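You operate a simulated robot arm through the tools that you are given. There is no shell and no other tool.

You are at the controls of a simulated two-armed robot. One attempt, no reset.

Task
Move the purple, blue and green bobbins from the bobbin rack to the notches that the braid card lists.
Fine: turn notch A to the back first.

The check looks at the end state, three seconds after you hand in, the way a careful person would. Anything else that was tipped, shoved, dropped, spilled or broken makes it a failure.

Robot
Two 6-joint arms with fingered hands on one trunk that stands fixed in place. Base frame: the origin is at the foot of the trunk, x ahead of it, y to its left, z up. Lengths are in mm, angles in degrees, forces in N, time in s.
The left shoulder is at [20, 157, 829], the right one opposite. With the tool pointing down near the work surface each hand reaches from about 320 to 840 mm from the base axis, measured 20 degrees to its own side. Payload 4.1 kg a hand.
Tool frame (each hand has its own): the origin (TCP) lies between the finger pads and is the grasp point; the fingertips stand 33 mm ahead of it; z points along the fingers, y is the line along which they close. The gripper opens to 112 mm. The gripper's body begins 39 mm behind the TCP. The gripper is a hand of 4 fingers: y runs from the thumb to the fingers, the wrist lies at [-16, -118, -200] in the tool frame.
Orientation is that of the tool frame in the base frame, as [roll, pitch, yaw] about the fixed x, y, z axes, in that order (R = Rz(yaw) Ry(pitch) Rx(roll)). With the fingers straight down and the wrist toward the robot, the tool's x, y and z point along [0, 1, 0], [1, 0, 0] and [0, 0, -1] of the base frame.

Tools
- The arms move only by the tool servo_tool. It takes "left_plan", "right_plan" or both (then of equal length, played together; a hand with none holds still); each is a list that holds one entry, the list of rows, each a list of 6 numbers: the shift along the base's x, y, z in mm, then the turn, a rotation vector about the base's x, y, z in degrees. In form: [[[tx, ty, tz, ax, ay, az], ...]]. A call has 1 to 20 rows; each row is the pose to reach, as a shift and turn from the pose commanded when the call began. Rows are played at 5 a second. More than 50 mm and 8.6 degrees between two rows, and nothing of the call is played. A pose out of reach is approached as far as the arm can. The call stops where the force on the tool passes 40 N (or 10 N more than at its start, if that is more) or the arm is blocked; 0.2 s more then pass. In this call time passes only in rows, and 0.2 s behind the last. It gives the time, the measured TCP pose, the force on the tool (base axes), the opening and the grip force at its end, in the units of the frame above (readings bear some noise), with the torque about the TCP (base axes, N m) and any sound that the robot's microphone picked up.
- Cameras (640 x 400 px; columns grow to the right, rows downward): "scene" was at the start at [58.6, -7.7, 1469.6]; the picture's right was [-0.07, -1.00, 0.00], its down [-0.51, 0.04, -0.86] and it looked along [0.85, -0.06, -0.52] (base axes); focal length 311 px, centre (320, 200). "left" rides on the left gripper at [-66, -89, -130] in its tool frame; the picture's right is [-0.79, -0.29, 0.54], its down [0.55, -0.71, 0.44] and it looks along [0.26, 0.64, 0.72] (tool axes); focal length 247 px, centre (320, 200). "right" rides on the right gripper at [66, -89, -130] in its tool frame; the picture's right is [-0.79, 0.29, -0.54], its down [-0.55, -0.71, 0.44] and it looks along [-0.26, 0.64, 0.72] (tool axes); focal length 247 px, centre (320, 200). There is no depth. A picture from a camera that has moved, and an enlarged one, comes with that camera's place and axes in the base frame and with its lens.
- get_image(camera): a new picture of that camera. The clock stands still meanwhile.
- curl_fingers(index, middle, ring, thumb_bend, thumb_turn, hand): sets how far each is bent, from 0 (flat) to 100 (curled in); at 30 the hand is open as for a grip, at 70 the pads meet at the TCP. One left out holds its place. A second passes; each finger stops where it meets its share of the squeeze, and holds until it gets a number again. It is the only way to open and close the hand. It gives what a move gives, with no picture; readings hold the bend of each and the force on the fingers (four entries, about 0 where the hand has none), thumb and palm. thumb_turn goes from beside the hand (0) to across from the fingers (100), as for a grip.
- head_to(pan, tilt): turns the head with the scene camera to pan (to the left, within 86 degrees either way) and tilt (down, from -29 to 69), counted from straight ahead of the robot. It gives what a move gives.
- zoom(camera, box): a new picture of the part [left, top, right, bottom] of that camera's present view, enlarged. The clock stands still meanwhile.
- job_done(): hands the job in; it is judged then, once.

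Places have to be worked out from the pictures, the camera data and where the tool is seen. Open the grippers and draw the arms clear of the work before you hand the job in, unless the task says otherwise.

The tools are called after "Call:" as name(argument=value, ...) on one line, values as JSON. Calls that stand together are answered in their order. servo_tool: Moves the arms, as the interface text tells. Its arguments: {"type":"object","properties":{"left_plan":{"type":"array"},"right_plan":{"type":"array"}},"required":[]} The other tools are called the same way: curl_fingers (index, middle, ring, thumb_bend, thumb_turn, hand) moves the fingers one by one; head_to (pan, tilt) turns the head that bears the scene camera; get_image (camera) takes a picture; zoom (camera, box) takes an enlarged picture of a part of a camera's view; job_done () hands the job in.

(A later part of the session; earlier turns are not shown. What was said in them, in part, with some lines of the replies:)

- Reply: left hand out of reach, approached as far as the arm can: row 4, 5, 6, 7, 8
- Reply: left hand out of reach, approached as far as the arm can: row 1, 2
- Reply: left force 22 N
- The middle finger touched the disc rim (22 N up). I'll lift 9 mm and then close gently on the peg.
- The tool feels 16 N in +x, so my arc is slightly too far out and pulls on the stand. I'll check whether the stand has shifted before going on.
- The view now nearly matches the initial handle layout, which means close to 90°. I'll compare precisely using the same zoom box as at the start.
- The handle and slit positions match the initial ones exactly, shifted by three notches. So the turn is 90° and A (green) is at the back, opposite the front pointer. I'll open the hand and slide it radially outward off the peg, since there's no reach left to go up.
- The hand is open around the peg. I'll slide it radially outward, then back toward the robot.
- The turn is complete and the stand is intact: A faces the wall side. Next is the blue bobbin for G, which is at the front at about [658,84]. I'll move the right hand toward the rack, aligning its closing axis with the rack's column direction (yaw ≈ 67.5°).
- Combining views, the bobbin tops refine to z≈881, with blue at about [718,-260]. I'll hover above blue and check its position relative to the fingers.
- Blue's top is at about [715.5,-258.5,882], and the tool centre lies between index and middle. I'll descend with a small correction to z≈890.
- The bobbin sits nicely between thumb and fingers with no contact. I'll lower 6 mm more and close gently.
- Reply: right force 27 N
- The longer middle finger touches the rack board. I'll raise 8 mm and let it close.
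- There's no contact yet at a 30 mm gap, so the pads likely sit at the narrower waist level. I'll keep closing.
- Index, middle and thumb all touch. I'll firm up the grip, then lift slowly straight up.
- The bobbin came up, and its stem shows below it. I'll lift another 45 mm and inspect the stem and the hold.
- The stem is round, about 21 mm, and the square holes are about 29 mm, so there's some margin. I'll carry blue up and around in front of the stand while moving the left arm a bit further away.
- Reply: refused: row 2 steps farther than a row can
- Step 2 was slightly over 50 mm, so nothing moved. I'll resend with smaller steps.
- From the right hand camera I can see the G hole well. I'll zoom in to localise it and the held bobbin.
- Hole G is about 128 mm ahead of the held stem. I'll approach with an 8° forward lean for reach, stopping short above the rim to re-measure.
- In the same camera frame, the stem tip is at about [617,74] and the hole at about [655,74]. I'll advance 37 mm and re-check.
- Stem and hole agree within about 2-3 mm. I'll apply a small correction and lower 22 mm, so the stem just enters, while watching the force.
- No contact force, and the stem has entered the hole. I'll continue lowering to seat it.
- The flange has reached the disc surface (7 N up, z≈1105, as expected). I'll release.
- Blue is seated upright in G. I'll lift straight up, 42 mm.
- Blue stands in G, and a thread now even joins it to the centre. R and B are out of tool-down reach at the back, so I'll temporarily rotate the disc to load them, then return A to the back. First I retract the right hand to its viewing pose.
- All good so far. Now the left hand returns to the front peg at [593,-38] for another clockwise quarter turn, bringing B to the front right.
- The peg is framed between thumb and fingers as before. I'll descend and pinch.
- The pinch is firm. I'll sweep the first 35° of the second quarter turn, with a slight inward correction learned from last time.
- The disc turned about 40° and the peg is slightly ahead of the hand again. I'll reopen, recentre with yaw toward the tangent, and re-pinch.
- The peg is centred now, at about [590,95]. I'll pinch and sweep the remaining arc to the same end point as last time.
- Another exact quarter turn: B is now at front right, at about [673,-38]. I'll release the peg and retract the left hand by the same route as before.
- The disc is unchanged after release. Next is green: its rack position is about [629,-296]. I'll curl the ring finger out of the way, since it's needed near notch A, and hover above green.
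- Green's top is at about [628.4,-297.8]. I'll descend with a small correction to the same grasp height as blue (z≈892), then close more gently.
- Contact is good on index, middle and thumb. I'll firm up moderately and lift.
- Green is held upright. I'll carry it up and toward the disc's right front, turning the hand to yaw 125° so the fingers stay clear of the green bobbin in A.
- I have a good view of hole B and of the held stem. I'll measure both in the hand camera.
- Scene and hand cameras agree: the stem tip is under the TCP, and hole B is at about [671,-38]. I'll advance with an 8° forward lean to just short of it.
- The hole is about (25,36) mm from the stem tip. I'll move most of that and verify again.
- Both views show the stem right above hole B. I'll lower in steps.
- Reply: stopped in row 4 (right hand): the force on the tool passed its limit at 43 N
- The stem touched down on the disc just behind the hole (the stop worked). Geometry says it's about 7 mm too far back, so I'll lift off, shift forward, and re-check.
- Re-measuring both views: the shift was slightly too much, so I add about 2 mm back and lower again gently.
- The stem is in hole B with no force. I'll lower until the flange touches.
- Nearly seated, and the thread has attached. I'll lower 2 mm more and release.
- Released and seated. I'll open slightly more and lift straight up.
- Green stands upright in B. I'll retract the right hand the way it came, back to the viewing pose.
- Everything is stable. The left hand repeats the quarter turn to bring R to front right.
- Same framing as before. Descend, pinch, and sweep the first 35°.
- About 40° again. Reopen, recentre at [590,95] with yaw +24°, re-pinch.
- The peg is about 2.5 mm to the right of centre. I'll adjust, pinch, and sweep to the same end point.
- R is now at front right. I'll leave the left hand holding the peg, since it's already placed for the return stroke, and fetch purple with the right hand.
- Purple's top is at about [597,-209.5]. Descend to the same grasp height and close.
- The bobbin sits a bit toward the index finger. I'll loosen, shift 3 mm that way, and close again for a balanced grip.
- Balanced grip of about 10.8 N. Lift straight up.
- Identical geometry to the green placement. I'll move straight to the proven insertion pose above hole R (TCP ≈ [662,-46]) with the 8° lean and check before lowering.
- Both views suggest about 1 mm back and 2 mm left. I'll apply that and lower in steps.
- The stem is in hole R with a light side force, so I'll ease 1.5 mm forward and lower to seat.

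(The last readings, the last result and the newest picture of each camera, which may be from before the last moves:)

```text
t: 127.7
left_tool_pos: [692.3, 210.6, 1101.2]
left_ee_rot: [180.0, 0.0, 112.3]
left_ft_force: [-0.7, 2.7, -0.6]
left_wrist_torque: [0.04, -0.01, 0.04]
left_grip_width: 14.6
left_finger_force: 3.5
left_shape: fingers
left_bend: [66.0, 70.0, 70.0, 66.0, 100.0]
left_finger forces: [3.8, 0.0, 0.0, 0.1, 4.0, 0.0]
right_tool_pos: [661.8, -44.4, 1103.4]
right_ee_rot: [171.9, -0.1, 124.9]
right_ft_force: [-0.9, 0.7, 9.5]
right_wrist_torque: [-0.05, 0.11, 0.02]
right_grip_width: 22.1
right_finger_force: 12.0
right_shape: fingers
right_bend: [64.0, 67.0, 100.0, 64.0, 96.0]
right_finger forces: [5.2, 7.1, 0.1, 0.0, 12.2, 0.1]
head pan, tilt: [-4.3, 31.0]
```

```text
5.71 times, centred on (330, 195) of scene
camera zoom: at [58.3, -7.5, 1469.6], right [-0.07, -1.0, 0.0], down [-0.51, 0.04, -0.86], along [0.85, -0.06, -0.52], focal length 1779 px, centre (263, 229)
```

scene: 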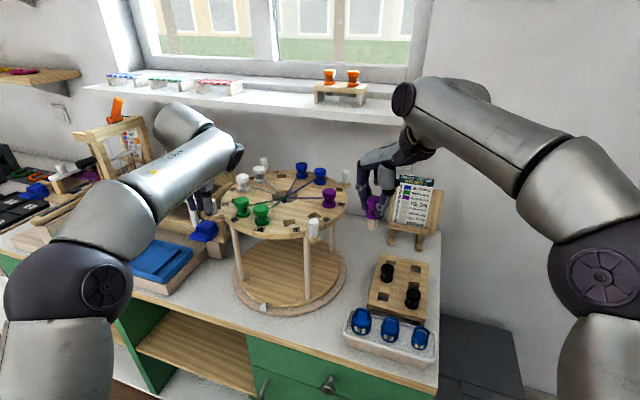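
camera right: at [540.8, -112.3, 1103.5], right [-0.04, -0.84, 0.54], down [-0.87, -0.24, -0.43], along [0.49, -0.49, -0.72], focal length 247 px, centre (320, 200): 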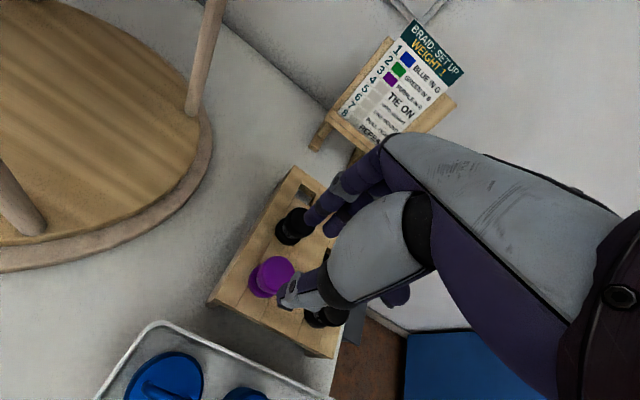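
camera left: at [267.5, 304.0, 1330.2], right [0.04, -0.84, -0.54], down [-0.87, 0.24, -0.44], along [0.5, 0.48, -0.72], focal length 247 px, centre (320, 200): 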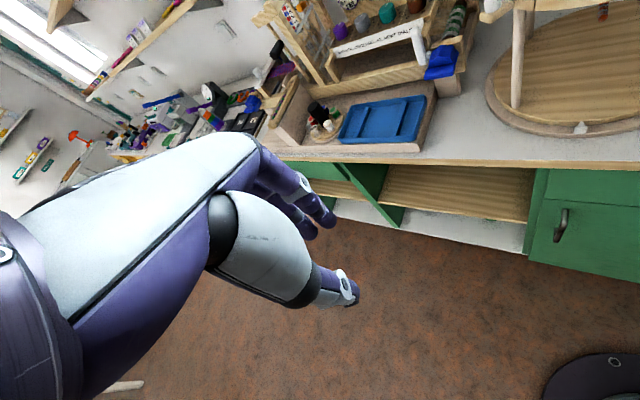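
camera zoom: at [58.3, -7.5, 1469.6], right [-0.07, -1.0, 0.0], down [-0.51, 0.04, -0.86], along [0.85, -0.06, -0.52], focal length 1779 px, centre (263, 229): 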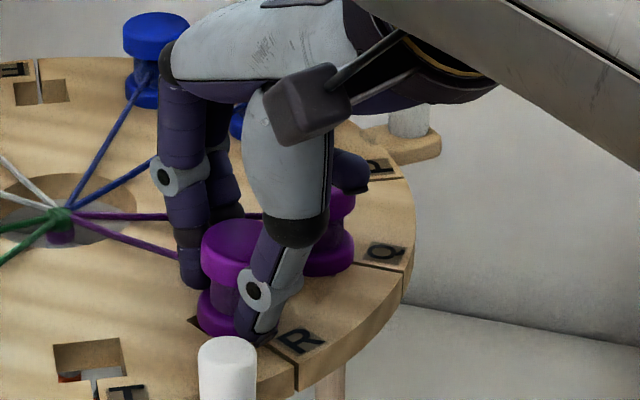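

Seated (9.5 N up), and the thread attached. I'll release in two stages and lift.

Call:
curl_fingers(hand="right", index=58, middle=58, thumb_bend=56)

Call:
curl_fingers(hand="right", index=54, middle=54, thumb_bend=53)

Call:
servo_tool(right_plan=[[[0, 0, 10, 0, 0, 0], [0, 0, 20, 0, 0, 0], [0, 0, 30, 0, 0, 0], [0, 0, 40, 0, 0, 0], [0, 0, 50, 0, 0, 0]]])

Call:
zoom(camera="scene", box=[270, 140, 390, 240])

```text
t: 128.7
left_tool_pos: [691.8, 210.4, 1099.9]
left_ee_rot: [-179.9, 0.0, 112.3]
left_ft_force: [-2.5, 2.3, -0.4]
left_wrist_torque: [0.07, 0.04, -0.03]
left_grip_width: 14.6
left_finger_force: 3.9
left_shape: fingers
left_bend: [66.0, 70.0, 70.0, 66.0, 100.0]
left_finger forces: [3.8, 0.0, 0.1, 0.0, 4.4, 0.0]
right_tool_pos: [661.1, -43.5, 1101.4]
right_ee_rot: [172.1, 0.0, 124.9]
right_ft_force: [0.6, -0.3, 0.3]
right_wrist_torque: [0.05, 0.0, -0.02]
right_grip_width: 38.6
right_finger_force: 0.2
right_shape: fingers
right_bend: [57.0, 57.0, 100.0, 56.0, 97.0]
right_finger forces: [0.1, 0.0, 0.1, 0.1, 0.2, 0.0]
head pan, tilt: [-4.3, 31.0]
```

```text
t: 129.7
left_tool_pos: [692.0, 209.8, 1101.5]
left_ee_rot: [179.9, 0.1, 112.3]
left_ft_force: [-1.2, 2.7, -1.1]
left_wrist_torque: [0.06, 0.0, 0.04]
left_grip_width: 14.7
left_finger_force: 4.1
left_shape: fingers
left_bend: [66.0, 70.0, 70.0, 66.0, 100.0]
left_finger forces: [4.0, 0.0, 0.0, 0.0, 4.2, 0.0]
right_tool_pos: [661.4, -44.6, 1100.8]
right_ee_rot: [172.1, 0.0, 124.9]
right_ft_force: [0.1, -0.3, 1.8]
right_wrist_torque: [-0.03, 0.03, -0.01]
right_grip_width: 46.1
right_finger_force: 0.9
right_shape: fingers
right_bend: [54.0, 54.0, 100.0, 54.0, 97.0]
right_finger forces: [0.1, 0.1, 0.0, 0.1, 1.8, 0.0]
head pan, tilt: [-4.3, 31.0]
```

```text
t: 130.9
left_tool_pos: [692.6, 210.9, 1101.1]
left_ee_rot: [-179.9, 0.0, 112.4]
left_ft_force: [-0.7, 2.2, -1.6]
left_wrist_torque: [0.08, 0.02, 0.03]
left_grip_width: 14.7
left_finger_force: 3.6
left_shape: fingers
left_bend: [66.0, 70.0, 70.0, 66.0, 100.0]
left_finger forces: [4.1, 0.0, 0.0, 0.0, 4.0, 0.0]
right_tool_pos: [661.8, -44.9, 1151.3]
right_ee_rot: [172.1, 0.0, 124.9]
right_ft_force: [1.7, 0.4, -0.4]
right_wrist_torque: [-0.03, 0.05, -0.01]
right_grip_width: 47.5
right_finger_force: 0.0
right_shape: fingers
right_bend: [54.0, 54.0, 100.0, 53.0, 97.0]
right_finger forces: [0.0, 0.0, 0.0, 0.0, 0.0, 0.0]
head pan, tilt: [-4.3, 31.0]
```

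```text
4.00 times, centred on (330, 190) of scene
camera zoom: at [58.6, -7.6, 1469.6], right [-0.07, -1.0, 0.0], down [-0.51, 0.04, -0.86], along [0.85, -0.06, -0.52], focal length 1246 px, centre (280, 240)
```

zoom: 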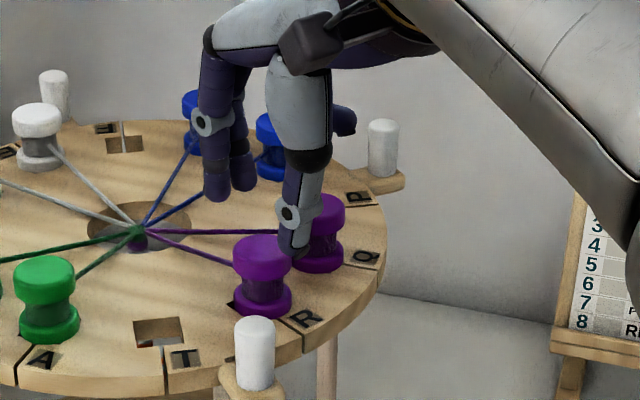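

Purple stands upright in R. I'll retract the right hand to the viewing pose again.

Call:
servo_tool(right_plan=[[[-16, -26, 0, 0, 0, 0], [-32, -52, 0, 0, 0, 0], [-48, -78, 0, -1.5, 2.2, 0], [-62, -100, 0, -3, 4.4, 0], [-72, -115, 0, -4.6, 6.5, 0]]])

Call:
servo_tool(right_plan=[[[-30, -8, 20, 0, 0, -5], [-60, -14, 40, 0, 0, -10], [-90, -18, 60, 0, 0, -16], [-120, -22, 80, 0, 0, -22], [-150, -26, 100, 0, 0, -28], [-180, -30, 120, 0, 0, -34], [-210, -36, 140, 0, 0, -39], [-240, -42, 155, 0, 0, -43.5], [-255, -46, 164, 0, 0, -43.5]]])

Call:
zoom(camera="right", box=[90, 0, 300, 190])

Call:
zoom(camera="left", box=[230, 150, 430, 330])

Call:
zoom(camera="scene", box=[220, 150, 370, 250])

```text
t: 132.1
left_tool_pos: [691.2, 210.1, 1101.4]
left_ee_rot: [180.0, 0.1, 112.3]
left_ft_force: [-2.0, 1.7, -0.2]
left_wrist_torque: [0.04, 0.02, 0.03]
left_grip_width: 14.7
left_finger_force: 3.3
left_shape: fingers
left_bend: [66.0, 70.0, 70.0, 66.0, 100.0]
left_finger forces: [3.8, 0.1, 0.1, 0.1, 4.1, 0.0]
right_tool_pos: [589.5, -158.9, 1151.1]
right_ee_rot: [-179.8, 0.1, 125.0]
right_ft_force: [-0.6, 0.1, -0.2]
right_wrist_torque: [-0.03, 0.01, -0.01]
right_grip_width: 47.3
right_finger_force: 0.0
right_shape: fingers
right_bend: [54.0, 54.0, 100.0, 53.0, 97.0]
right_finger forces: [0.0, 0.0, 0.0, 0.0, 0.1, 0.0]
head pan, tilt: [-4.3, 31.0]
```

```text
t: 134.1
left_tool_pos: [691.6, 211.1, 1101.5]
left_ee_rot: [-179.9, 0.1, 112.3]
left_ft_force: [-1.6, 1.8, -0.8]
left_wrist_torque: [0.06, 0.03, -0.02]
left_grip_width: 14.3
left_finger_force: 3.6
left_shape: fingers
left_bend: [66.0, 70.0, 70.0, 66.0, 100.0]
left_finger forces: [3.9, 0.1, 0.1, 0.1, 4.3, 0.0]
right_tool_pos: [336.2, -205.5, 1315.1]
right_ee_rot: [-179.8, 0.1, 81.3]
right_ft_force: [0.2, 0.5, 0.5]
right_wrist_torque: [0.0, 0.0, -0.04]
right_grip_width: 47.3
right_finger_force: 0.1
right_shape: fingers
right_bend: [54.0, 54.0, 100.0, 53.0, 97.0]
right_finger forces: [0.1, 0.0, 0.1, 0.1, 0.1, 0.0]
head pan, tilt: [-4.3, 31.0]
```

```text
2.11 times, centred on (195, 95) of right
camera zoom: at [256.8, -127.8, 1444.8], right [0.16, -0.83, 0.54], down [-0.79, -0.44, -0.43], along [0.59, -0.35, -0.72], focal length 520 px, centre (583, 421)
```

zoom: 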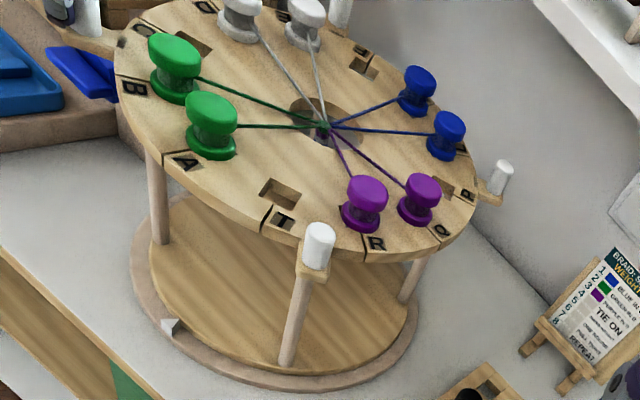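

```text
2.22 times, centred on (330, 240) of left
camera zoom: at [634.6, 116.1, 1231.0], right [0.04, -0.84, -0.54], down [-0.87, 0.24, -0.44], along [0.5, 0.48, -0.72], focal length 549 px, centre (298, 111)
```

zoom: 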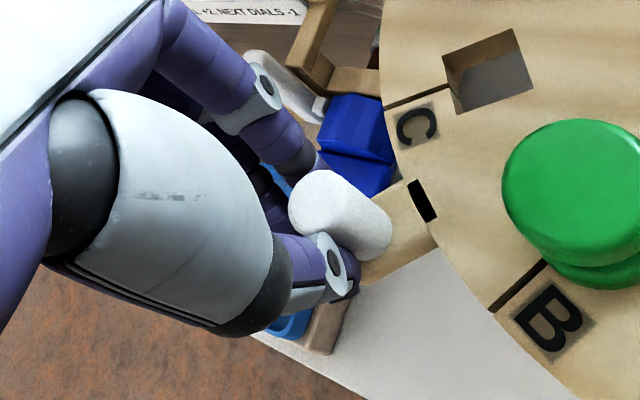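

```text
4.00 times, centred on (295, 200) of scene
camera zoom: at [58.6, -7.5, 1469.6], right [-0.07, -1.0, 0.0], down [-0.51, 0.04, -0.86], along [0.85, -0.06, -0.52], focal length 1246 px, centre (420, 200)
```

zoom: 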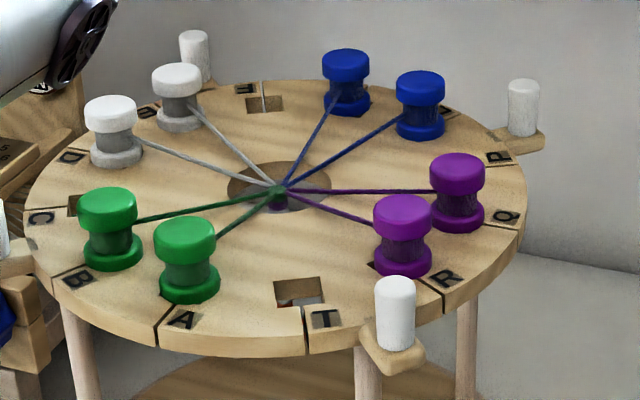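

All three bobbins are in their notches; A now faces the front pointer, so it needs 180° back. The left hand sweeps the peg counter-clockwise along the same arc.

Call:
servo_tool(left_plan=[[[-10.3, -5.1, 0, 0, 0, 1.2], [-18.3, -9.7, 0, 0, 0, 2.4], [-26, -14.7, 0, 0, 0, 3.6], [-33.5, -20, 0, 0, 0, 4.8], [-40.7, -25.6, 0, 0, 0, 6], [-47.6, -31.6, 0, 0, 0, 7.2], [-54.3, -38, 0, 0, 0, 8.4], [-60.6, -44.6, 0, 0, 0, 9.6], [-66.6, -51.5, 0, 0, 0, 10.8], [-72.3, -58.7, 0, 0, 0, 12], [-77.7, -66.1, 0, 0, 0, 12], [-82.6, -73.8, 0, 0, 0, 12], [-87.3, -81.7, 0, 0, 0, 12], [-91.5, -89.9, 0, 0, 0, 12], [-95.4, -98.2, 0, 0, 0, 12], [-98.8, -106.7, 0, 0, 0, 12], [-101.9, -115.4, 0, 0, 0, 12]]])

Call:
zoom(camera="right", box=[90, 0, 300, 190])

Call:
zoom(camera="left", box=[230, 150, 430, 330])

```text
t: 137.7
left_tool_pos: [588.1, 94.1, 1102.3]
left_ee_rot: [-180.0, 0.1, 124.2]
left_ft_force: [-4.8, 0.4, -0.3]
left_wrist_torque: [0.01, 0.08, -0.01]
left_grip_width: 17.8
left_finger_force: 5.6
left_shape: fingers
left_bend: [65.0, 70.0, 70.0, 65.0, 100.0]
left_finger forces: [3.5, 0.1, 0.0, 0.0, 6.9, 0.0]
right_tool_pos: [334.6, -204.9, 1316.0]
right_ee_rot: [-179.9, 0.2, 81.5]
right_ft_force: [-0.2, -1.1, -0.5]
right_wrist_torque: [-0.05, 0.03, -0.02]
right_grip_width: 47.6
right_finger_force: 0.0
right_shape: fingers
right_bend: [54.0, 54.0, 100.0, 53.0, 97.0]
right_finger forces: [0.0, 0.0, 0.1, 0.1, 0.0, 0.0]
head pan, tilt: [-4.3, 31.0]
```

```text
2.11 times, centred on (195, 95) of right
camera zoom: at [256.8, -127.6, 1444.6], right [0.17, -0.83, 0.54], down [-0.79, -0.44, -0.43], along [0.6, -0.35, -0.72], focal length 520 px, centre (583, 421)
```

zoom: 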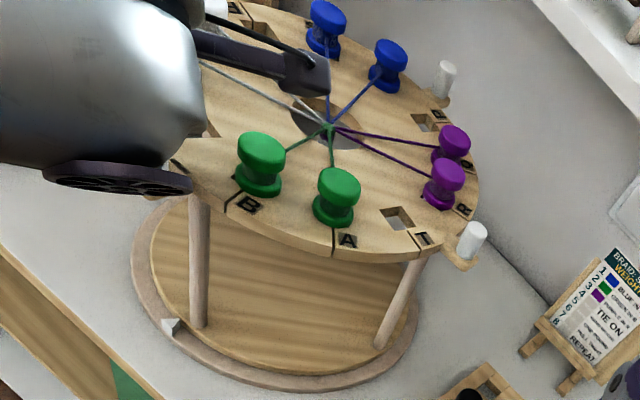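

```text
2.22 times, centred on (330, 240) of left
camera zoom: at [552.0, -10.2, 1231.5], right [0.21, -0.82, -0.54], down [-0.9, 0.06, -0.44], along [0.39, 0.57, -0.72], focal length 549 px, centre (298, 111)
```

zoom: 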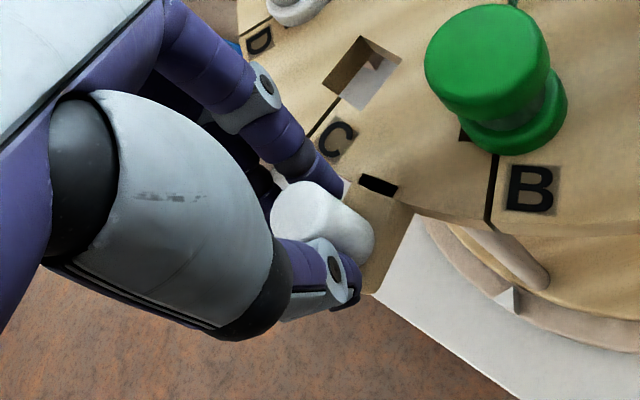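

Good: about 46° done. Continue counter-clockwise toward the front position, first half.

Call:
servo_tool(left_plan=[[[-2.2, -8.7, 0, 0, 0, 0], [-4.2, -17.6, 0, 0, 0, 0], [-5.7, -26.6, 0, 0, 0, 0], [-6.7, -35.7, 0, 0, 0, 0], [-7.4, -44.8, 0, 0, 0, 0], [-7.7, -53.9, 0, 0, 0, 0], [-7.6, -63.1, 0, 0, 0, 0]]])

Call:
zoom(camera="left", box=[230, 150, 430, 330])

Call:
zoom(camera="right", box=[90, 0, 300, 190])

```text
t: 139.3
left_tool_pos: [580.7, 31.4, 1101.3]
left_ee_rot: [-180.0, 0.0, 124.2]
left_ft_force: [-6.3, -0.9, 2.4]
left_wrist_torque: [-0.04, 0.2, -0.02]
left_grip_width: 17.3
left_finger_force: 6.1
left_shape: fingers
left_bend: [67.0, 70.0, 70.0, 64.0, 100.0]
left_finger forces: [2.4, 1.8, 0.1, 0.1, 8.4, 0.0]
right_tool_pos: [335.3, -205.5, 1314.3]
right_ee_rot: [-179.9, 0.2, 81.5]
right_ft_force: [-0.2, 0.3, -0.1]
right_wrist_torque: [-0.02, -0.01, -0.01]
right_grip_width: 47.4
right_finger_force: 0.1
right_shape: fingers
right_bend: [54.0, 54.0, 100.0, 53.0, 97.0]
right_finger forces: [0.0, 0.0, 0.0, 0.0, 0.1, 0.0]
head pan, tilt: [-4.3, 31.0]
```

```text
2.22 times, centred on (330, 240) of left
camera zoom: at [544.7, -73.2, 1231.2], right [0.21, -0.82, -0.54], down [-0.9, 0.06, -0.44], along [0.39, 0.57, -0.72], focal length 549 px, centre (298, 111)
```

zoom: 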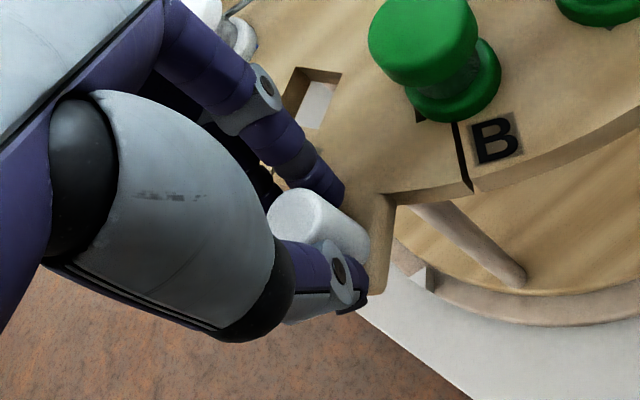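

```text
2.11 times, centred on (195, 95) of right
camera zoom: at [256.6, -127.6, 1444.6], right [0.17, -0.83, 0.54], down [-0.79, -0.44, -0.43], along [0.6, -0.35, -0.72], focal length 520 px, centre (583, 421)
```

zoom: 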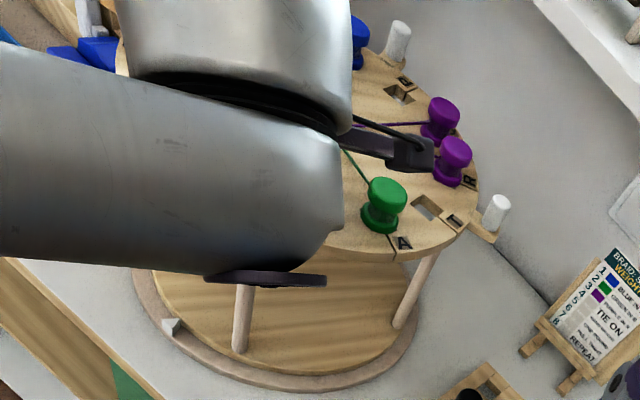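

The grip is stable. Finish the arc to the front position (≈[592,-38]).

Call:
servo_tool(left_plan=[[[-0.3, -9.2, 0, 0, 0, 0], [0.1, -18.3, 0, 0, 0, 0], [1, -27.4, 0, 0, 0, 0], [2.5, -36.4, 0, 0, 0, 0], [4.5, -45.3, 0, 0, 0, 0], [7, -54.2, 0, 0, 0, 0], [9.9, -62.9, 0, 0, 0, 0], [12.3, -69.5, 0, 0, 0, 0]]])

Call:
zoom(camera="left", box=[230, 150, 430, 330])

Call:
get_image(camera="scene")

Call:
zoom(camera="right", box=[90, 0, 300, 190])

```text
t: 141.1
left_tool_pos: [593.4, -37.7, 1100.2]
left_ee_rot: [179.9, -0.1, 124.2]
left_ft_force: [-0.6, 2.2, 3.2]
left_wrist_torque: [0.02, 0.02, 0.07]
left_grip_width: 17.0
left_finger_force: 7.0
left_shape: fingers
left_bend: [65.0, 70.0, 70.0, 66.0, 99.0]
left_finger forces: [5.0, 3.5, 0.1, 0.0, 5.8, 0.0]
right_tool_pos: [334.9, -205.1, 1315.7]
right_ee_rot: [-179.8, 0.1, 81.4]
right_ft_force: [0.0, 0.6, -0.3]
right_wrist_torque: [-0.02, 0.01, -0.04]
right_grip_width: 47.4
right_finger_force: 0.1
right_shape: fingers
right_bend: [54.0, 54.0, 100.0, 53.0, 97.0]
right_finger forces: [0.0, 0.1, 0.0, 0.1, 0.0, 0.0]
head pan, tilt: [-4.3, 31.0]
```

```text
2.22 times, centred on (330, 240) of left
camera zoom: at [557.6, -142.2, 1230.6], right [0.21, -0.82, -0.54], down [-0.9, 0.06, -0.43], along [0.39, 0.58, -0.72], focal length 549 px, centre (298, 111)
```

zoom: 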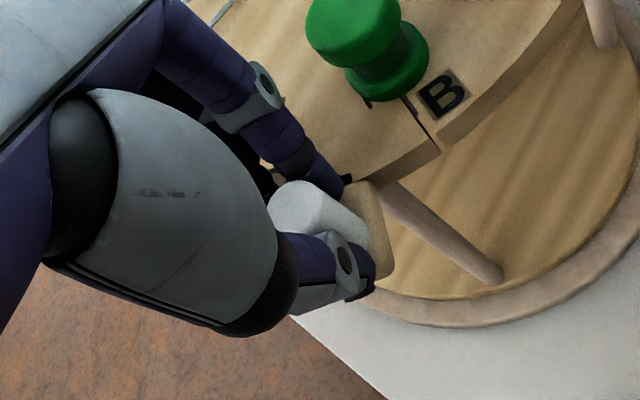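

```text
taken
```

scene: 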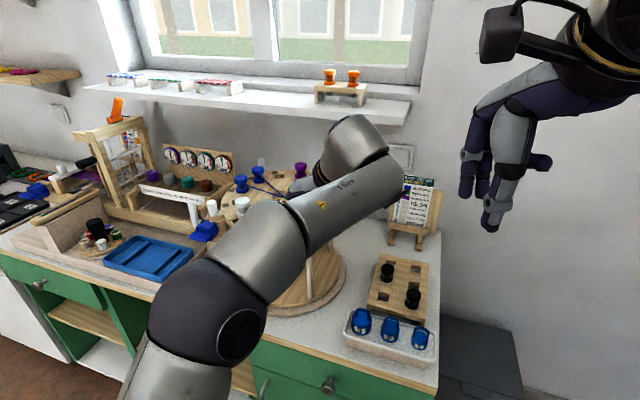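

```text
2.11 times, centred on (195, 95) of right
camera zoom: at [256.9, -127.4, 1444.6], right [0.17, -0.83, 0.54], down [-0.79, -0.44, -0.43], along [0.6, -0.35, -0.72], focal length 520 px, centre (583, 421)
```

zoom: 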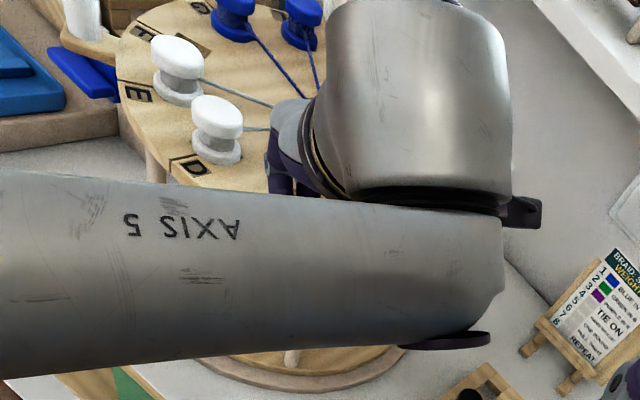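

The label layout matches the earlier "B at front right" state, so 90° are undone. I'll release, turn the yaw back, rise off the peg and swing around to the left peg.

Call:
curl_fingers(hand="left", index=54, middle=54, ring=54, thumb_bend=54)

Call:
servo_tool(left_plan=[[[0, 0, 0, 0, 0, -8], [0, 0, 0, 0, 0, -16], [0, 0, 0, 0, 0, -24], [0, 0, 12, 0, 0, -24], [0, 0, 25, 0, 0, -24], [0, 0, 38, 0, 0, -24]]])

Call:
zoom(camera="left", box=[200, 90, 440, 330])

```text
t: 142.1
left_tool_pos: [594.3, -37.4, 1101.3]
left_ee_rot: [180.0, -0.1, 124.4]
left_ft_force: [0.5, 0.4, -0.4]
left_wrist_torque: [-0.01, 0.03, -0.04]
left_grip_width: 45.9
left_finger_force: 0.2
left_shape: fingers
left_bend: [54.0, 54.0, 54.0, 54.0, 99.0]
left_finger forces: [0.1, 0.0, 0.0, 0.1, 0.1, 0.1]
right_tool_pos: [335.2, -205.3, 1316.5]
right_ee_rot: [-179.9, 0.0, 81.4]
right_ft_force: [0.1, 0.0, -0.2]
right_wrist_torque: [0.02, 0.03, 0.01]
right_grip_width: 47.4
right_finger_force: 0.0
right_shape: fingers
right_bend: [54.0, 54.0, 100.0, 53.0, 97.0]
right_finger forces: [0.1, 0.0, 0.0, 0.1, 0.0, 0.0]
head pan, tilt: [-4.3, 31.0]
```

```text
t: 143.5
left_tool_pos: [594.2, -38.5, 1138.4]
left_ee_rot: [180.0, 0.0, 100.2]
left_ft_force: [-0.1, -0.8, -0.7]
left_wrist_torque: [0.0, 0.04, 0.01]
left_grip_width: 46.0
left_finger_force: 0.0
left_shape: fingers
left_bend: [54.0, 54.0, 54.0, 54.0, 99.0]
left_finger forces: [0.0, 0.1, 0.1, 0.1, 0.0, 0.1]
right_tool_pos: [334.2, -205.9, 1315.5]
right_ee_rot: [-179.9, 0.1, 81.4]
right_ft_force: [0.2, 0.0, 0.4]
right_wrist_torque: [-0.01, 0.01, 0.0]
right_grip_width: 47.6
right_finger_force: 0.2
right_shape: fingers
right_bend: [54.0, 54.0, 100.0, 53.0, 97.0]
right_finger forces: [0.1, 0.0, 0.1, 0.0, 0.0, 0.1]
head pan, tilt: [-4.3, 31.0]
```

```text
1.67 times, centred on (320, 210) of left
camera zoom: at [518.3, -118.6, 1269.5], right [-0.14, -0.83, -0.54], down [-0.8, 0.42, -0.44], along [0.59, 0.37, -0.72], focal length 412 px, centre (320, 183)
```

zoom: 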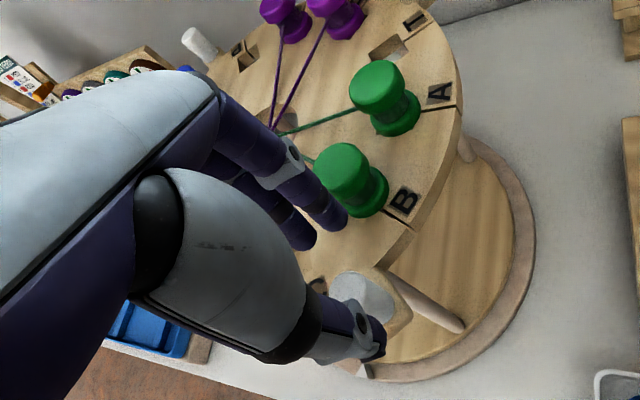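

The view matches the earlier reference. Now I swing around the front to outside the left peg (reverse of the earlier retreat path).

Call:
servo_tool(left_plan=[[[-40, 0, 2, 0, 0, 0], [-80, 10, 6, 0, 0, 0], [-100, 50, 12, 0, 0, 2], [-105, 95, 18, 0, 0, 4], [-105, 140, 22, 0, 0, 6], [-105, 185, 22, 0, 0, 8], [-105, 230, 22, 0, 0, 10], [-105, 275, 22, 0, 0, 12], [-100, 318, 22, 0, 0, 12], [-90, 356, 22, 0, 0, 12], [-49, 346, 2, 0, 0, 12], [-9, 336, -18, 0, 0, 12], [31, 326, -28, 0, 0, 12], [68, 318, -37, 0, 0, 12]]])

Call:
get_image(camera="left")

Call:
zoom(camera="scene", box=[220, 150, 370, 250])

```text
t: 146.5
left_tool_pos: [662.5, 281.6, 1101.6]
left_ee_rot: [-180.0, 0.0, 112.4]
left_ft_force: [-0.6, -0.5, 0.5]
left_wrist_torque: [-0.01, -0.01, 0.02]
left_grip_width: 45.9
left_finger_force: 0.1
left_shape: fingers
left_bend: [54.0, 54.0, 54.0, 54.0, 99.0]
left_finger forces: [0.0, 0.1, 0.0, 0.1, 0.0, 0.0]
right_tool_pos: [334.8, -204.9, 1316.5]
right_ee_rot: [-179.9, 0.1, 81.4]
right_ft_force: [0.4, 0.9, 0.0]
right_wrist_torque: [-0.01, -0.02, 0.01]
right_grip_width: 47.4
right_finger_force: 0.0
right_shape: fingers
right_bend: [54.0, 54.0, 100.0, 53.0, 97.0]
right_finger forces: [0.0, 0.0, 0.0, 0.0, 0.0, 0.0]
head pan, tilt: [-4.3, 31.0]
```

```text
taken
camera left: at [604.3, 186.5, 1231.2], right [0.04, -0.84, -0.54], down [-0.87, 0.24, -0.44], along [0.5, 0.48, -0.72], focal length 247 px, centre (320, 200)
```

left: 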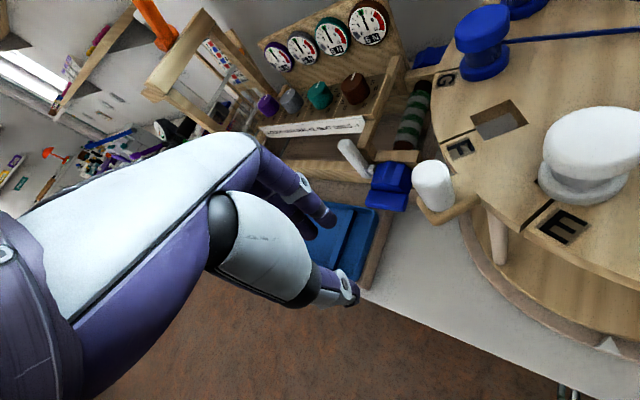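

```text
4.00 times, centred on (295, 200) of scene
camera zoom: at [57.9, -7.5, 1469.6], right [-0.07, -1.0, 0.0], down [-0.51, 0.04, -0.86], along [0.85, -0.06, -0.51], focal length 1246 px, centre (420, 200)
```

zoom: 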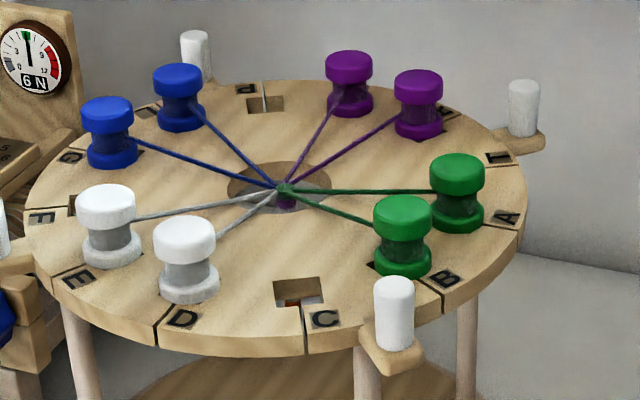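

State confirmed. I'll slide the open hand radially inward around the left peg, reversing the earlier exit, then pinch.

Call:
servo_tool(left_plan=[[[6, -15, 0, 0, 0, 0], [12, -32, 0, 0, 0, 0], [16, -43, 0, 0, 0, 0], [20, -52, 0, 0, 0, 0], [24, -62, 0, 0, 0, 0], [28, -71, 0, 0, 0, 0]]])

Call:
zoom(camera="left", box=[230, 150, 430, 330])

```text
t: 147.9
left_tool_pos: [688.3, 208.5, 1102.3]
left_ee_rot: [-180.0, 0.0, 112.3]
left_ft_force: [0.6, 0.2, 0.2]
left_wrist_torque: [-0.01, -0.01, 0.0]
left_grip_width: 45.8
left_finger_force: 0.1
left_shape: fingers
left_bend: [54.0, 54.0, 54.0, 54.0, 99.0]
left_finger forces: [0.0, 0.0, 0.0, 0.0, 0.0, 0.0]
right_tool_pos: [335.8, -205.7, 1314.5]
right_ee_rot: [-180.0, 0.1, 81.4]
right_ft_force: [0.7, 0.9, -0.4]
right_wrist_torque: [0.0, -0.02, 0.0]
right_grip_width: 47.6
right_finger_force: 0.1
right_shape: fingers
right_bend: [54.0, 54.0, 100.0, 53.0, 97.0]
right_finger forces: [0.0, 0.1, 0.1, 0.0, 0.0, 0.0]
head pan, tilt: [-4.3, 31.0]
```

```text
2.22 times, centred on (330, 240) of left
camera zoom: at [631.4, 114.0, 1231.6], right [0.04, -0.84, -0.54], down [-0.87, 0.24, -0.44], along [0.5, 0.48, -0.72], focal length 549 px, centre (298, 111)
```

zoom: 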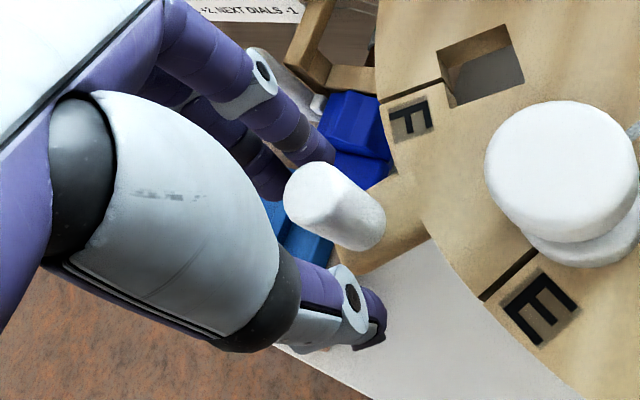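

The peg is between index and thumb as before. Pinch and sweep the first 46° counter-clockwise.

Call:
curl_fingers(hand="left", index=66, middle=66, ring=66, thumb_bend=66)

Call:
curl_fingers(hand="left", index=70, middle=70, ring=70, thumb_bend=70)

Call:
servo_tool(left_plan=[[[-10, -5.1, 0, 0, 0, 1.2], [-18, -9.7, 0, 0, 0, 2.4], [-25.6, -14.7, 0, 0, 0, 3.6], [-33, -20, 0, 0, 0, 4.8], [-40.1, -25.6, 0, 0, 0, 6], [-46.9, -31.6, 0, 0, 0, 7.2], [-53.5, -38, 0, 0, 0, 8.4], [-59.7, -44.6, 0, 0, 0, 9.6], [-65.6, -51.5, 0, 0, 0, 10.8], [-71.2, -58.7, 0, 0, 0, 12], [-76.5, -66.1, 0, 0, 0, 12], [-81.3, -73.8, 0, 0, 0, 12], [-85.9, -81.7, 0, 0, 0, 12], [-90, -89.9, 0, 0, 0, 12], [-93.8, -98.2, 0, 0, 0, 12], [-97.1, -106.7, 0, 0, 0, 12], [-100.1, -115.4, 0, 0, 0, 12]]])

Call:
zoom(camera="left", box=[230, 150, 430, 330])

Call:
zoom(camera="right", box=[90, 0, 300, 190])

```text
t: 148.9
left_tool_pos: [689.1, 208.9, 1101.0]
left_ee_rot: [180.0, 0.0, 112.3]
left_ft_force: [-0.3, -0.1, -0.6]
left_wrist_torque: [0.0, 0.0, -0.03]
left_grip_width: 17.7
left_finger_force: 1.8
left_shape: fingers
left_bend: [64.0, 66.0, 66.0, 65.0, 100.0]
left_finger forces: [1.3, 0.0, 0.1, 0.1, 1.5, 0.0]
right_tool_pos: [334.8, -205.3, 1315.4]
right_ee_rot: [-180.0, 0.1, 81.4]
right_ft_force: [0.3, 0.1, 0.0]
right_wrist_torque: [0.0, -0.03, 0.03]
right_grip_width: 47.6
right_finger_force: 0.0
right_shape: fingers
right_bend: [54.0, 54.0, 100.0, 53.0, 97.0]
right_finger forces: [0.0, 0.0, 0.0, 0.1, 0.0, 0.0]
head pan, tilt: [-4.3, 31.0]
```

```text
t: 149.9
left_tool_pos: [687.8, 208.6, 1100.5]
left_ee_rot: [-180.0, 0.1, 112.3]
left_ft_force: [-0.1, 0.2, -1.7]
left_wrist_torque: [0.0, -0.02, 0.03]
left_grip_width: 16.5
left_finger_force: 3.7
left_shape: fingers
left_bend: [65.0, 70.0, 70.0, 66.0, 100.0]
left_finger forces: [4.0, 0.0, 0.1, 0.1, 3.4, 0.0]
right_tool_pos: [335.9, -205.0, 1315.7]
right_ee_rot: [-179.8, 0.1, 81.5]
right_ft_force: [-0.9, 0.1, 0.1]
right_wrist_torque: [0.01, -0.01, 0.01]
right_grip_width: 47.5
right_finger_force: 0.1
right_shape: fingers
right_bend: [54.0, 54.0, 100.0, 53.0, 97.0]
right_finger forces: [0.1, 0.0, 0.1, 0.0, 0.1, 0.1]
head pan, tilt: [-4.3, 31.0]
```

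```text
t: 153.5
left_tool_pos: [589.8, 92.2, 1102.6]
left_ee_rot: [180.0, 0.2, 124.2]
left_ft_force: [-5.6, 1.7, -1.6]
left_wrist_torque: [0.05, 0.14, 0.02]
left_grip_width: 17.8
left_finger_force: 5.1
left_shape: fingers
left_bend: [66.0, 70.0, 70.0, 65.0, 100.0]
left_finger forces: [3.0, 1.9, 0.1, 0.0, 7.0, 0.0]
right_tool_pos: [335.7, -205.3, 1315.4]
right_ee_rot: [-180.0, 0.1, 81.3]
right_ft_force: [-1.0, -0.4, 0.1]
right_wrist_torque: [0.01, -0.01, 0.01]
right_grip_width: 47.5
right_finger_force: 0.0
right_shape: fingers
right_bend: [54.0, 54.0, 100.0, 53.0, 97.0]
right_finger forces: [0.0, 0.0, 0.1, 0.0, 0.0, 0.0]
head pan, tilt: [-4.3, 31.0]
```

```text
2.22 times, centred on (330, 240) of left
camera zoom: at [553.1, -11.4, 1232.6], right [0.21, -0.82, -0.54], down [-0.9, 0.06, -0.44], along [0.39, 0.57, -0.72], focal length 549 px, centre (298, 111)
```

zoom: 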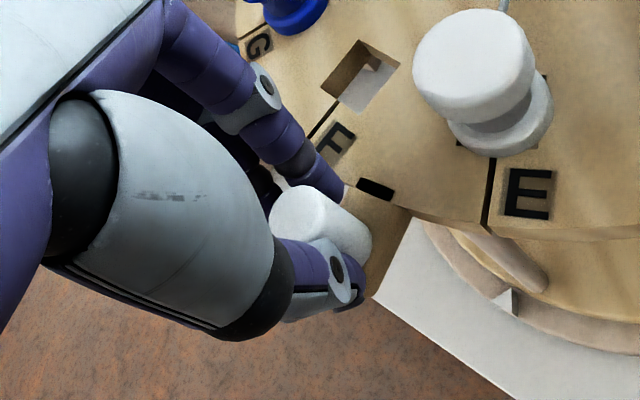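

```text
2.11 times, centred on (195, 95) of right
camera zoom: at [256.8, -127.5, 1444.6], right [0.17, -0.83, 0.54], down [-0.79, -0.44, -0.43], along [0.6, -0.35, -0.72], focal length 520 px, centre (583, 421)
```

zoom: 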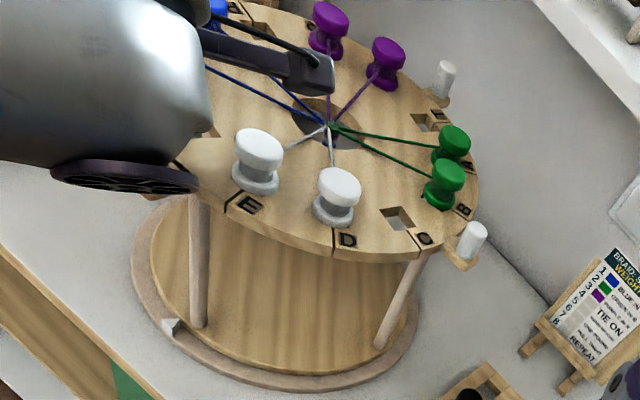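

Good again. Now the remaining 40° back to the front position, in one sweep.

Call:
servo_tool(left_plan=[[[-2.2, -8.7, 0, 0, 0, 0], [-4.2, -17.6, 0, 0, 0, 0], [-5.7, -26.6, 0, 0, 0, 0], [-6.7, -35.7, 0, 0, 0, 0], [-7.4, -44.8, 0, 0, 0, 0], [-7.7, -53.9, 0, 0, 0, 0], [-8, -63.1, 0, 0, 0, 0], [-8, -72.3, 0, 0, 0, 0], [-7.6, -81.4, 0, 0, 0, 0], [-6.7, -90.5, 0, 0, 0, 0], [-5.2, -99.5, 0, 0, 0, 0], [-3.2, -108.4, 0, 0, 0, 0], [-0.7, -117.3, 0, 0, 0, 0], [2.2, -126, 0, 0, 0, 0], [4.5, -132, 0, 0, 0, 0]]])

Call:
zoom(camera="left", box=[230, 150, 430, 330])

Call:
zoom(camera="right", box=[90, 0, 300, 190])

```text
t: 156.7
left_tool_pos: [593.2, -37.4, 1102.8]
left_ee_rot: [179.9, 0.0, 124.2]
left_ft_force: [-0.6, 3.5, 3.0]
left_wrist_torque: [0.09, -0.03, 0.1]
left_grip_width: 16.5
left_finger_force: 7.8
left_shape: fingers
left_bend: [65.0, 70.0, 70.0, 66.0, 98.0]
left_finger forces: [5.5, 4.9, 0.0, 0.0, 5.6, 0.0]
right_tool_pos: [335.0, -205.3, 1314.6]
right_ee_rot: [-179.9, 0.1, 81.4]
right_ft_force: [-0.1, 0.1, 0.9]
right_wrist_torque: [0.0, 0.01, 0.01]
right_grip_width: 47.4
right_finger_force: 0.1
right_shape: fingers
right_bend: [54.0, 54.0, 100.0, 53.0, 97.0]
right_finger forces: [0.0, 0.0, 0.0, 0.1, 0.1, 0.0]
head pan, tilt: [-4.3, 31.0]
```

```text
2.22 times, centred on (330, 240) of left
camera zoom: at [556.9, -142.4, 1231.9], right [0.21, -0.82, -0.54], down [-0.9, 0.06, -0.44], along [0.39, 0.58, -0.72], focal length 549 px, centre (298, 111)
```

zoom: 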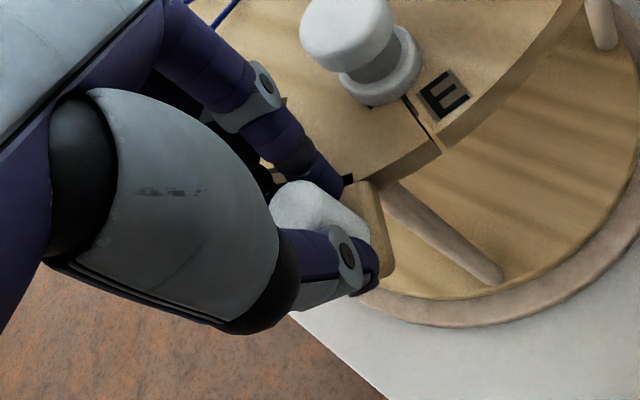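

```text
2.11 times, centred on (195, 95) of right
camera zoom: at [257.0, -127.4, 1444.6], right [0.17, -0.83, 0.54], down [-0.79, -0.44, -0.43], along [0.6, -0.35, -0.72], focal length 520 px, centre (583, 421)
```

zoom: 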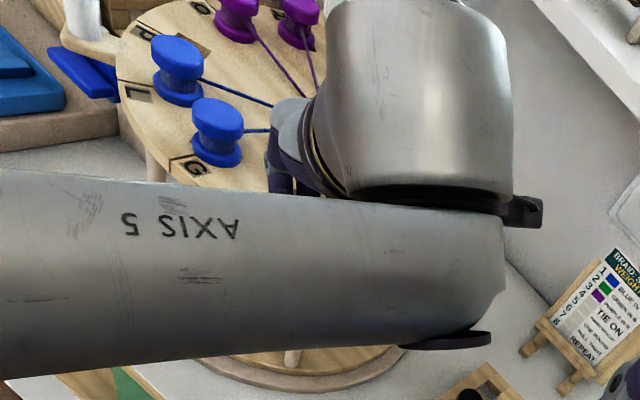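

G is back at the front, so A should be at the back. Release, turn the yaw back, lift off, and retreat, then verify.

Call:
curl_fingers(hand="left", index=54, middle=54, ring=54, thumb_bend=54)

Call:
servo_tool(left_plan=[[[0, 0, 0, 0, 0, -8], [0, 0, 0, 0, 0, -16], [0, 0, 0, 0, 0, -24], [0, 0, 12, 0, 0, -24], [0, 0, 25, 0, 0, -24], [0, 0, 37, 0, 0, -24], [-40, 0, 39, 0, 0, -24], [-80, 10, 43, 0, 0, -24], [-110, 45, 55, 0, 0, -24], [-130, 85, 70, 0, 0, -24], [-150, 125, 85, 0, 0, -24], [-170, 165, 95, 0, 0, -24], [-190, 205, 100, 0, 0, -24], [-210, 245, 100, 0, 0, -24], [-230, 285, 100, 0, 0, -24], [-250, 325, 100, 0, 0, -24]]])

Call:
get_image(camera="scene")

Call:
zoom(camera="scene", box=[220, 150, 370, 250])

Call:
zoom(camera="right", box=[90, 0, 300, 190])

```text
t: 157.7
left_tool_pos: [594.2, -38.2, 1101.8]
left_ee_rot: [-180.0, 0.0, 124.3]
left_ft_force: [-0.1, 0.3, -0.3]
left_wrist_torque: [0.0, 0.02, -0.02]
left_grip_width: 45.7
left_finger_force: 0.1
left_shape: fingers
left_bend: [54.0, 54.0, 54.0, 54.0, 99.0]
left_finger forces: [0.1, 0.0, 0.0, 0.0, 0.0, 0.0]
right_tool_pos: [335.4, -204.7, 1314.6]
right_ee_rot: [-179.8, 0.0, 81.5]
right_ft_force: [-0.1, 0.5, 0.5]
right_wrist_torque: [0.01, 0.02, 0.02]
right_grip_width: 47.6
right_finger_force: 0.1
right_shape: fingers
right_bend: [54.0, 54.0, 100.0, 53.0, 97.0]
right_finger forces: [0.1, 0.1, 0.1, 0.1, 0.0, 0.0]
head pan, tilt: [-4.3, 31.0]
```

```text
t: 161.1
left_tool_pos: [343.2, 288.3, 1203.2]
left_ee_rot: [-180.0, -0.1, 100.2]
left_ft_force: [0.2, -0.2, -0.4]
left_wrist_torque: [0.04, 0.04, 0.02]
left_grip_width: 45.8
left_finger_force: 0.0
left_shape: fingers
left_bend: [54.0, 54.0, 54.0, 54.0, 99.0]
left_finger forces: [0.0, 0.0, 0.0, 0.1, 0.0, 0.0]
right_tool_pos: [336.3, -205.8, 1314.9]
right_ee_rot: [-180.0, 0.2, 81.4]
right_ft_force: [0.5, 0.4, -0.6]
right_wrist_torque: [0.01, 0.01, 0.0]
right_grip_width: 47.7
right_finger_force: 0.1
right_shape: fingers
right_bend: [54.0, 54.0, 100.0, 53.0, 97.0]
right_finger forces: [0.0, 0.1, 0.0, 0.0, 0.0, 0.0]
head pan, tilt: [-4.3, 31.0]
```

```text
taken
```

scene: 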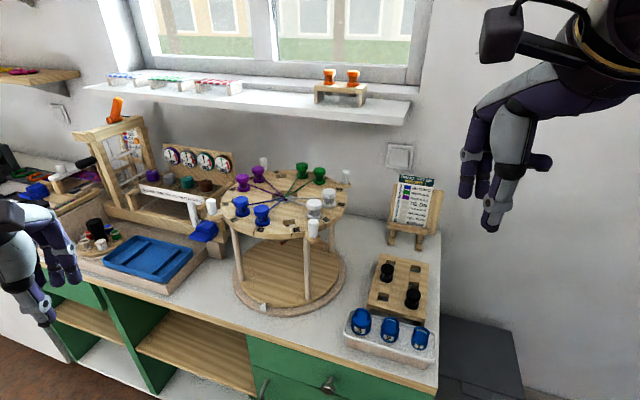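

```text
4.00 times, centred on (295, 200) of scene
camera zoom: at [58.9, -8.0, 1469.6], right [-0.08, -1.0, 0.0], down [-0.51, 0.04, -0.86], along [0.85, -0.06, -0.52], focal length 1246 px, centre (420, 200)
```

zoom: 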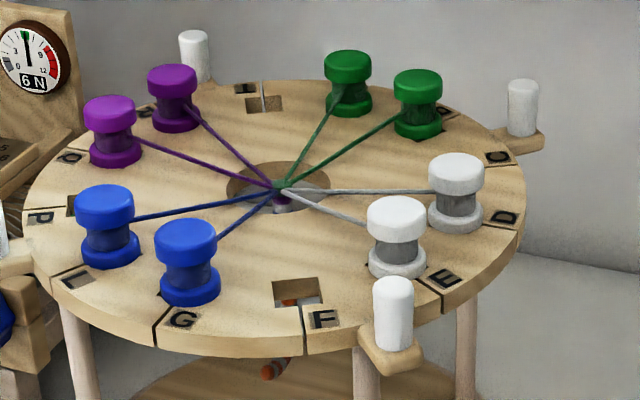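

```text
2.11 times, centred on (195, 95) of right
camera zoom: at [257.4, -128.1, 1444.4], right [0.17, -0.83, 0.54], down [-0.79, -0.44, -0.43], along [0.6, -0.35, -0.72], focal length 520 px, centre (583, 421)
```

zoom: 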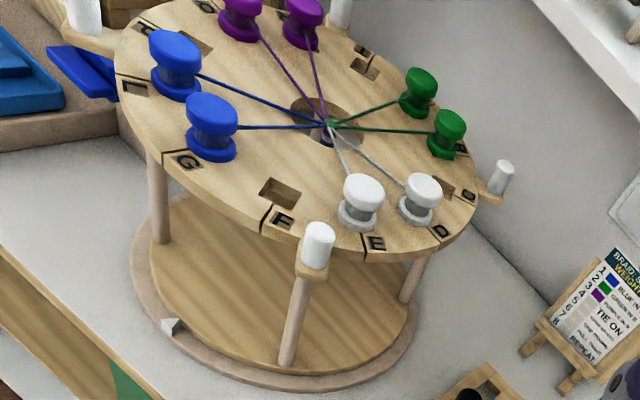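

Everything matches: blue in L/G, purple in Q/R, green in A/B, whites D/E, with A at the back (opposite the pointer) and the base unmoved. I'll open both hands in their clear positions and take a final look.

Call:
curl_fingers(hand="left", index=30, middle=30, ring=30, thumb_bend=30)

Call:
curl_fingers(hand="right", index=30, middle=30, ring=30, thumb_bend=30)

Call:
zoom(camera="scene", box=[225, 150, 450, 365])

Call:
zoom(camera="scene", box=[290, 150, 360, 200])

Call:
zoom(camera="scene", box=[220, 160, 290, 240])

Call:
zoom(camera="scene", box=[0, 90, 240, 300])

```text
t: 162.1
left_tool_pos: [343.7, 288.0, 1203.3]
left_ee_rot: [179.9, 0.0, 100.3]
left_ft_force: [0.3, 0.1, 0.1]
left_wrist_torque: [0.0, 0.0, -0.02]
left_grip_width: 112.7
left_finger_force: 0.1
left_shape: fingers
left_bend: [30.0, 30.0, 30.0, 30.0, 96.0]
left_finger forces: [0.0, 0.0, 0.2, 0.0, 0.1, 0.1]
right_tool_pos: [335.5, -205.6, 1314.7]
right_ee_rot: [-179.9, 0.1, 81.4]
right_ft_force: [-0.4, 0.3, -0.2]
right_wrist_torque: [-0.01, 0.0, -0.02]
right_grip_width: 47.6
right_finger_force: 0.0
right_shape: fingers
right_bend: [54.0, 54.0, 100.0, 53.0, 97.0]
right_finger forces: [0.0, 0.0, 0.0, 0.1, 0.0, 0.0]
head pan, tilt: [-4.3, 31.0]
```

```text
t: 163.1
left_tool_pos: [343.2, 288.1, 1204.9]
left_ee_rot: [-180.0, 0.0, 100.3]
left_ft_force: [0.3, 0.1, -0.8]
left_wrist_torque: [0.01, 0.01, 0.04]
left_grip_width: 112.1
left_finger_force: 0.1
left_shape: fingers
left_bend: [30.0, 30.0, 30.0, 30.0, 96.0]
left_finger forces: [0.0, 0.0, 0.0, 0.0, 0.1, 0.1]
right_tool_pos: [334.5, -205.3, 1314.3]
right_ee_rot: [-179.8, 0.1, 81.4]
right_ft_force: [-0.2, 0.1, -0.1]
right_wrist_torque: [0.0, 0.01, 0.01]
right_grip_width: 112.2
right_finger_force: 0.0
right_shape: fingers
right_bend: [30.0, 30.0, 30.0, 30.0, 97.0]
right_finger forces: [0.0, 0.1, 0.1, 0.1, 0.0, 0.1]
head pan, tilt: [-4.3, 31.0]
```

```text
1.86 times, centred on (338, 258) of scene
camera zoom: at [58.6, -7.7, 1469.6], right [-0.07, -1.0, 0.0], down [-0.51, 0.04, -0.86], along [0.85, -0.06, -0.52], focal length 579 px, centre (287, 93)
```

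zoom: 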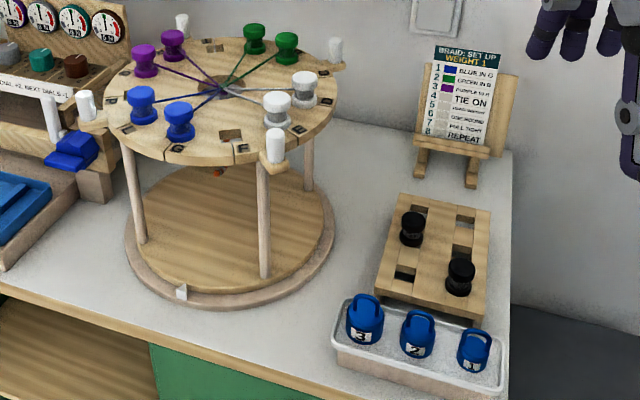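

```text
8.00 times, centred on (325, 175) of scene
camera zoom: at [58.6, -7.7, 1469.6], right [-0.07, -1.0, 0.0], down [-0.51, 0.04, -0.86], along [0.85, -0.06, -0.52], focal length 2491 px, centre (280, 400)
```

zoom: 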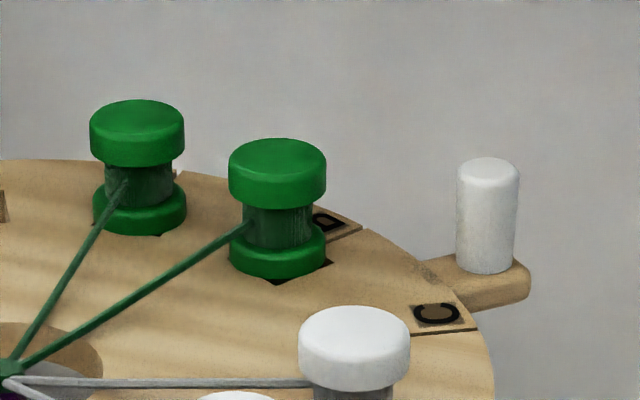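

```text
5.00 times, centred on (255, 200) of scene
camera zoom: at [58.6, -7.7, 1469.6], right [-0.07, -1.0, 0.0], down [-0.51, 0.04, -0.86], along [0.85, -0.06, -0.52], focal length 1557 px, centre (645, 200)
```

zoom: 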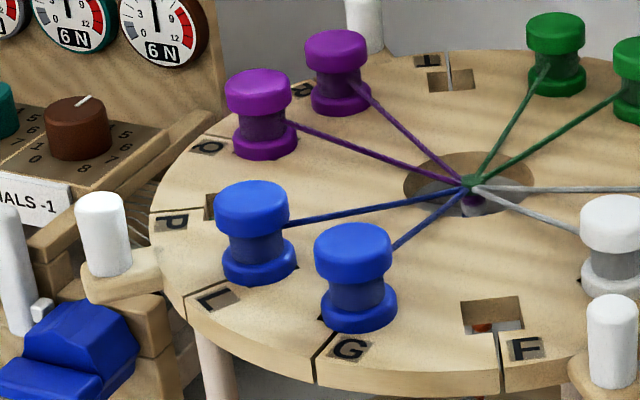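

```text
1.90 times, centred on (120, 195) of scene
camera zoom: at [58.6, -7.7, 1469.6], right [-0.07, -1.0, 0.0], down [-0.51, 0.04, -0.86], along [0.85, -0.06, -0.52], focal length 593 px, centre (701, 210)
```

zoom: 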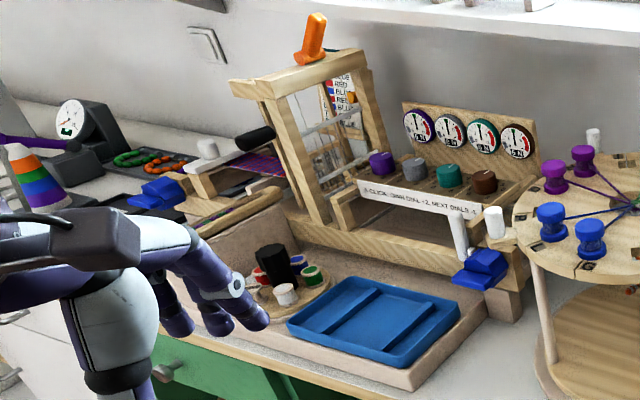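

The final views show all three bobbins upright and seated: blue in G, green in B, purple in R. A is at the wall side, the other items look undisturbed, and both hands are open and clear. I'm handing in.

Call:
job_done()

```text
The job is handed in.
```

The purple, blue and green bobbins are in the notches the braid card lists: blue in G, green in B and purple in R. Notch A is at the back, and I've handed the job in.

- **What "back" means:** the counter sits at an angle of about 23° to the robot. I took "back" as the wall side, opposite the white pointer on the stand's base. A is within about 1–2° of that by eye.
- **Order of work:** I turned A to the back first, as you asked, and placed blue then. With A there, B and R were out of reach. So I turned the disc two quarter turns further to load green and purple, then turned it back.
- **One bump:** green's stem touched down beside its hole on the first try and the arm stopped at 43 N. I lifted it, shifted it and seated it properly; the disc and stand did not move.

In the last pictures all three bobbins are upright and seated. The bobbins already on the disc, the two black ones in the rack, the weights and the dial box look undisturbed. Both hands are open and clear of the work.
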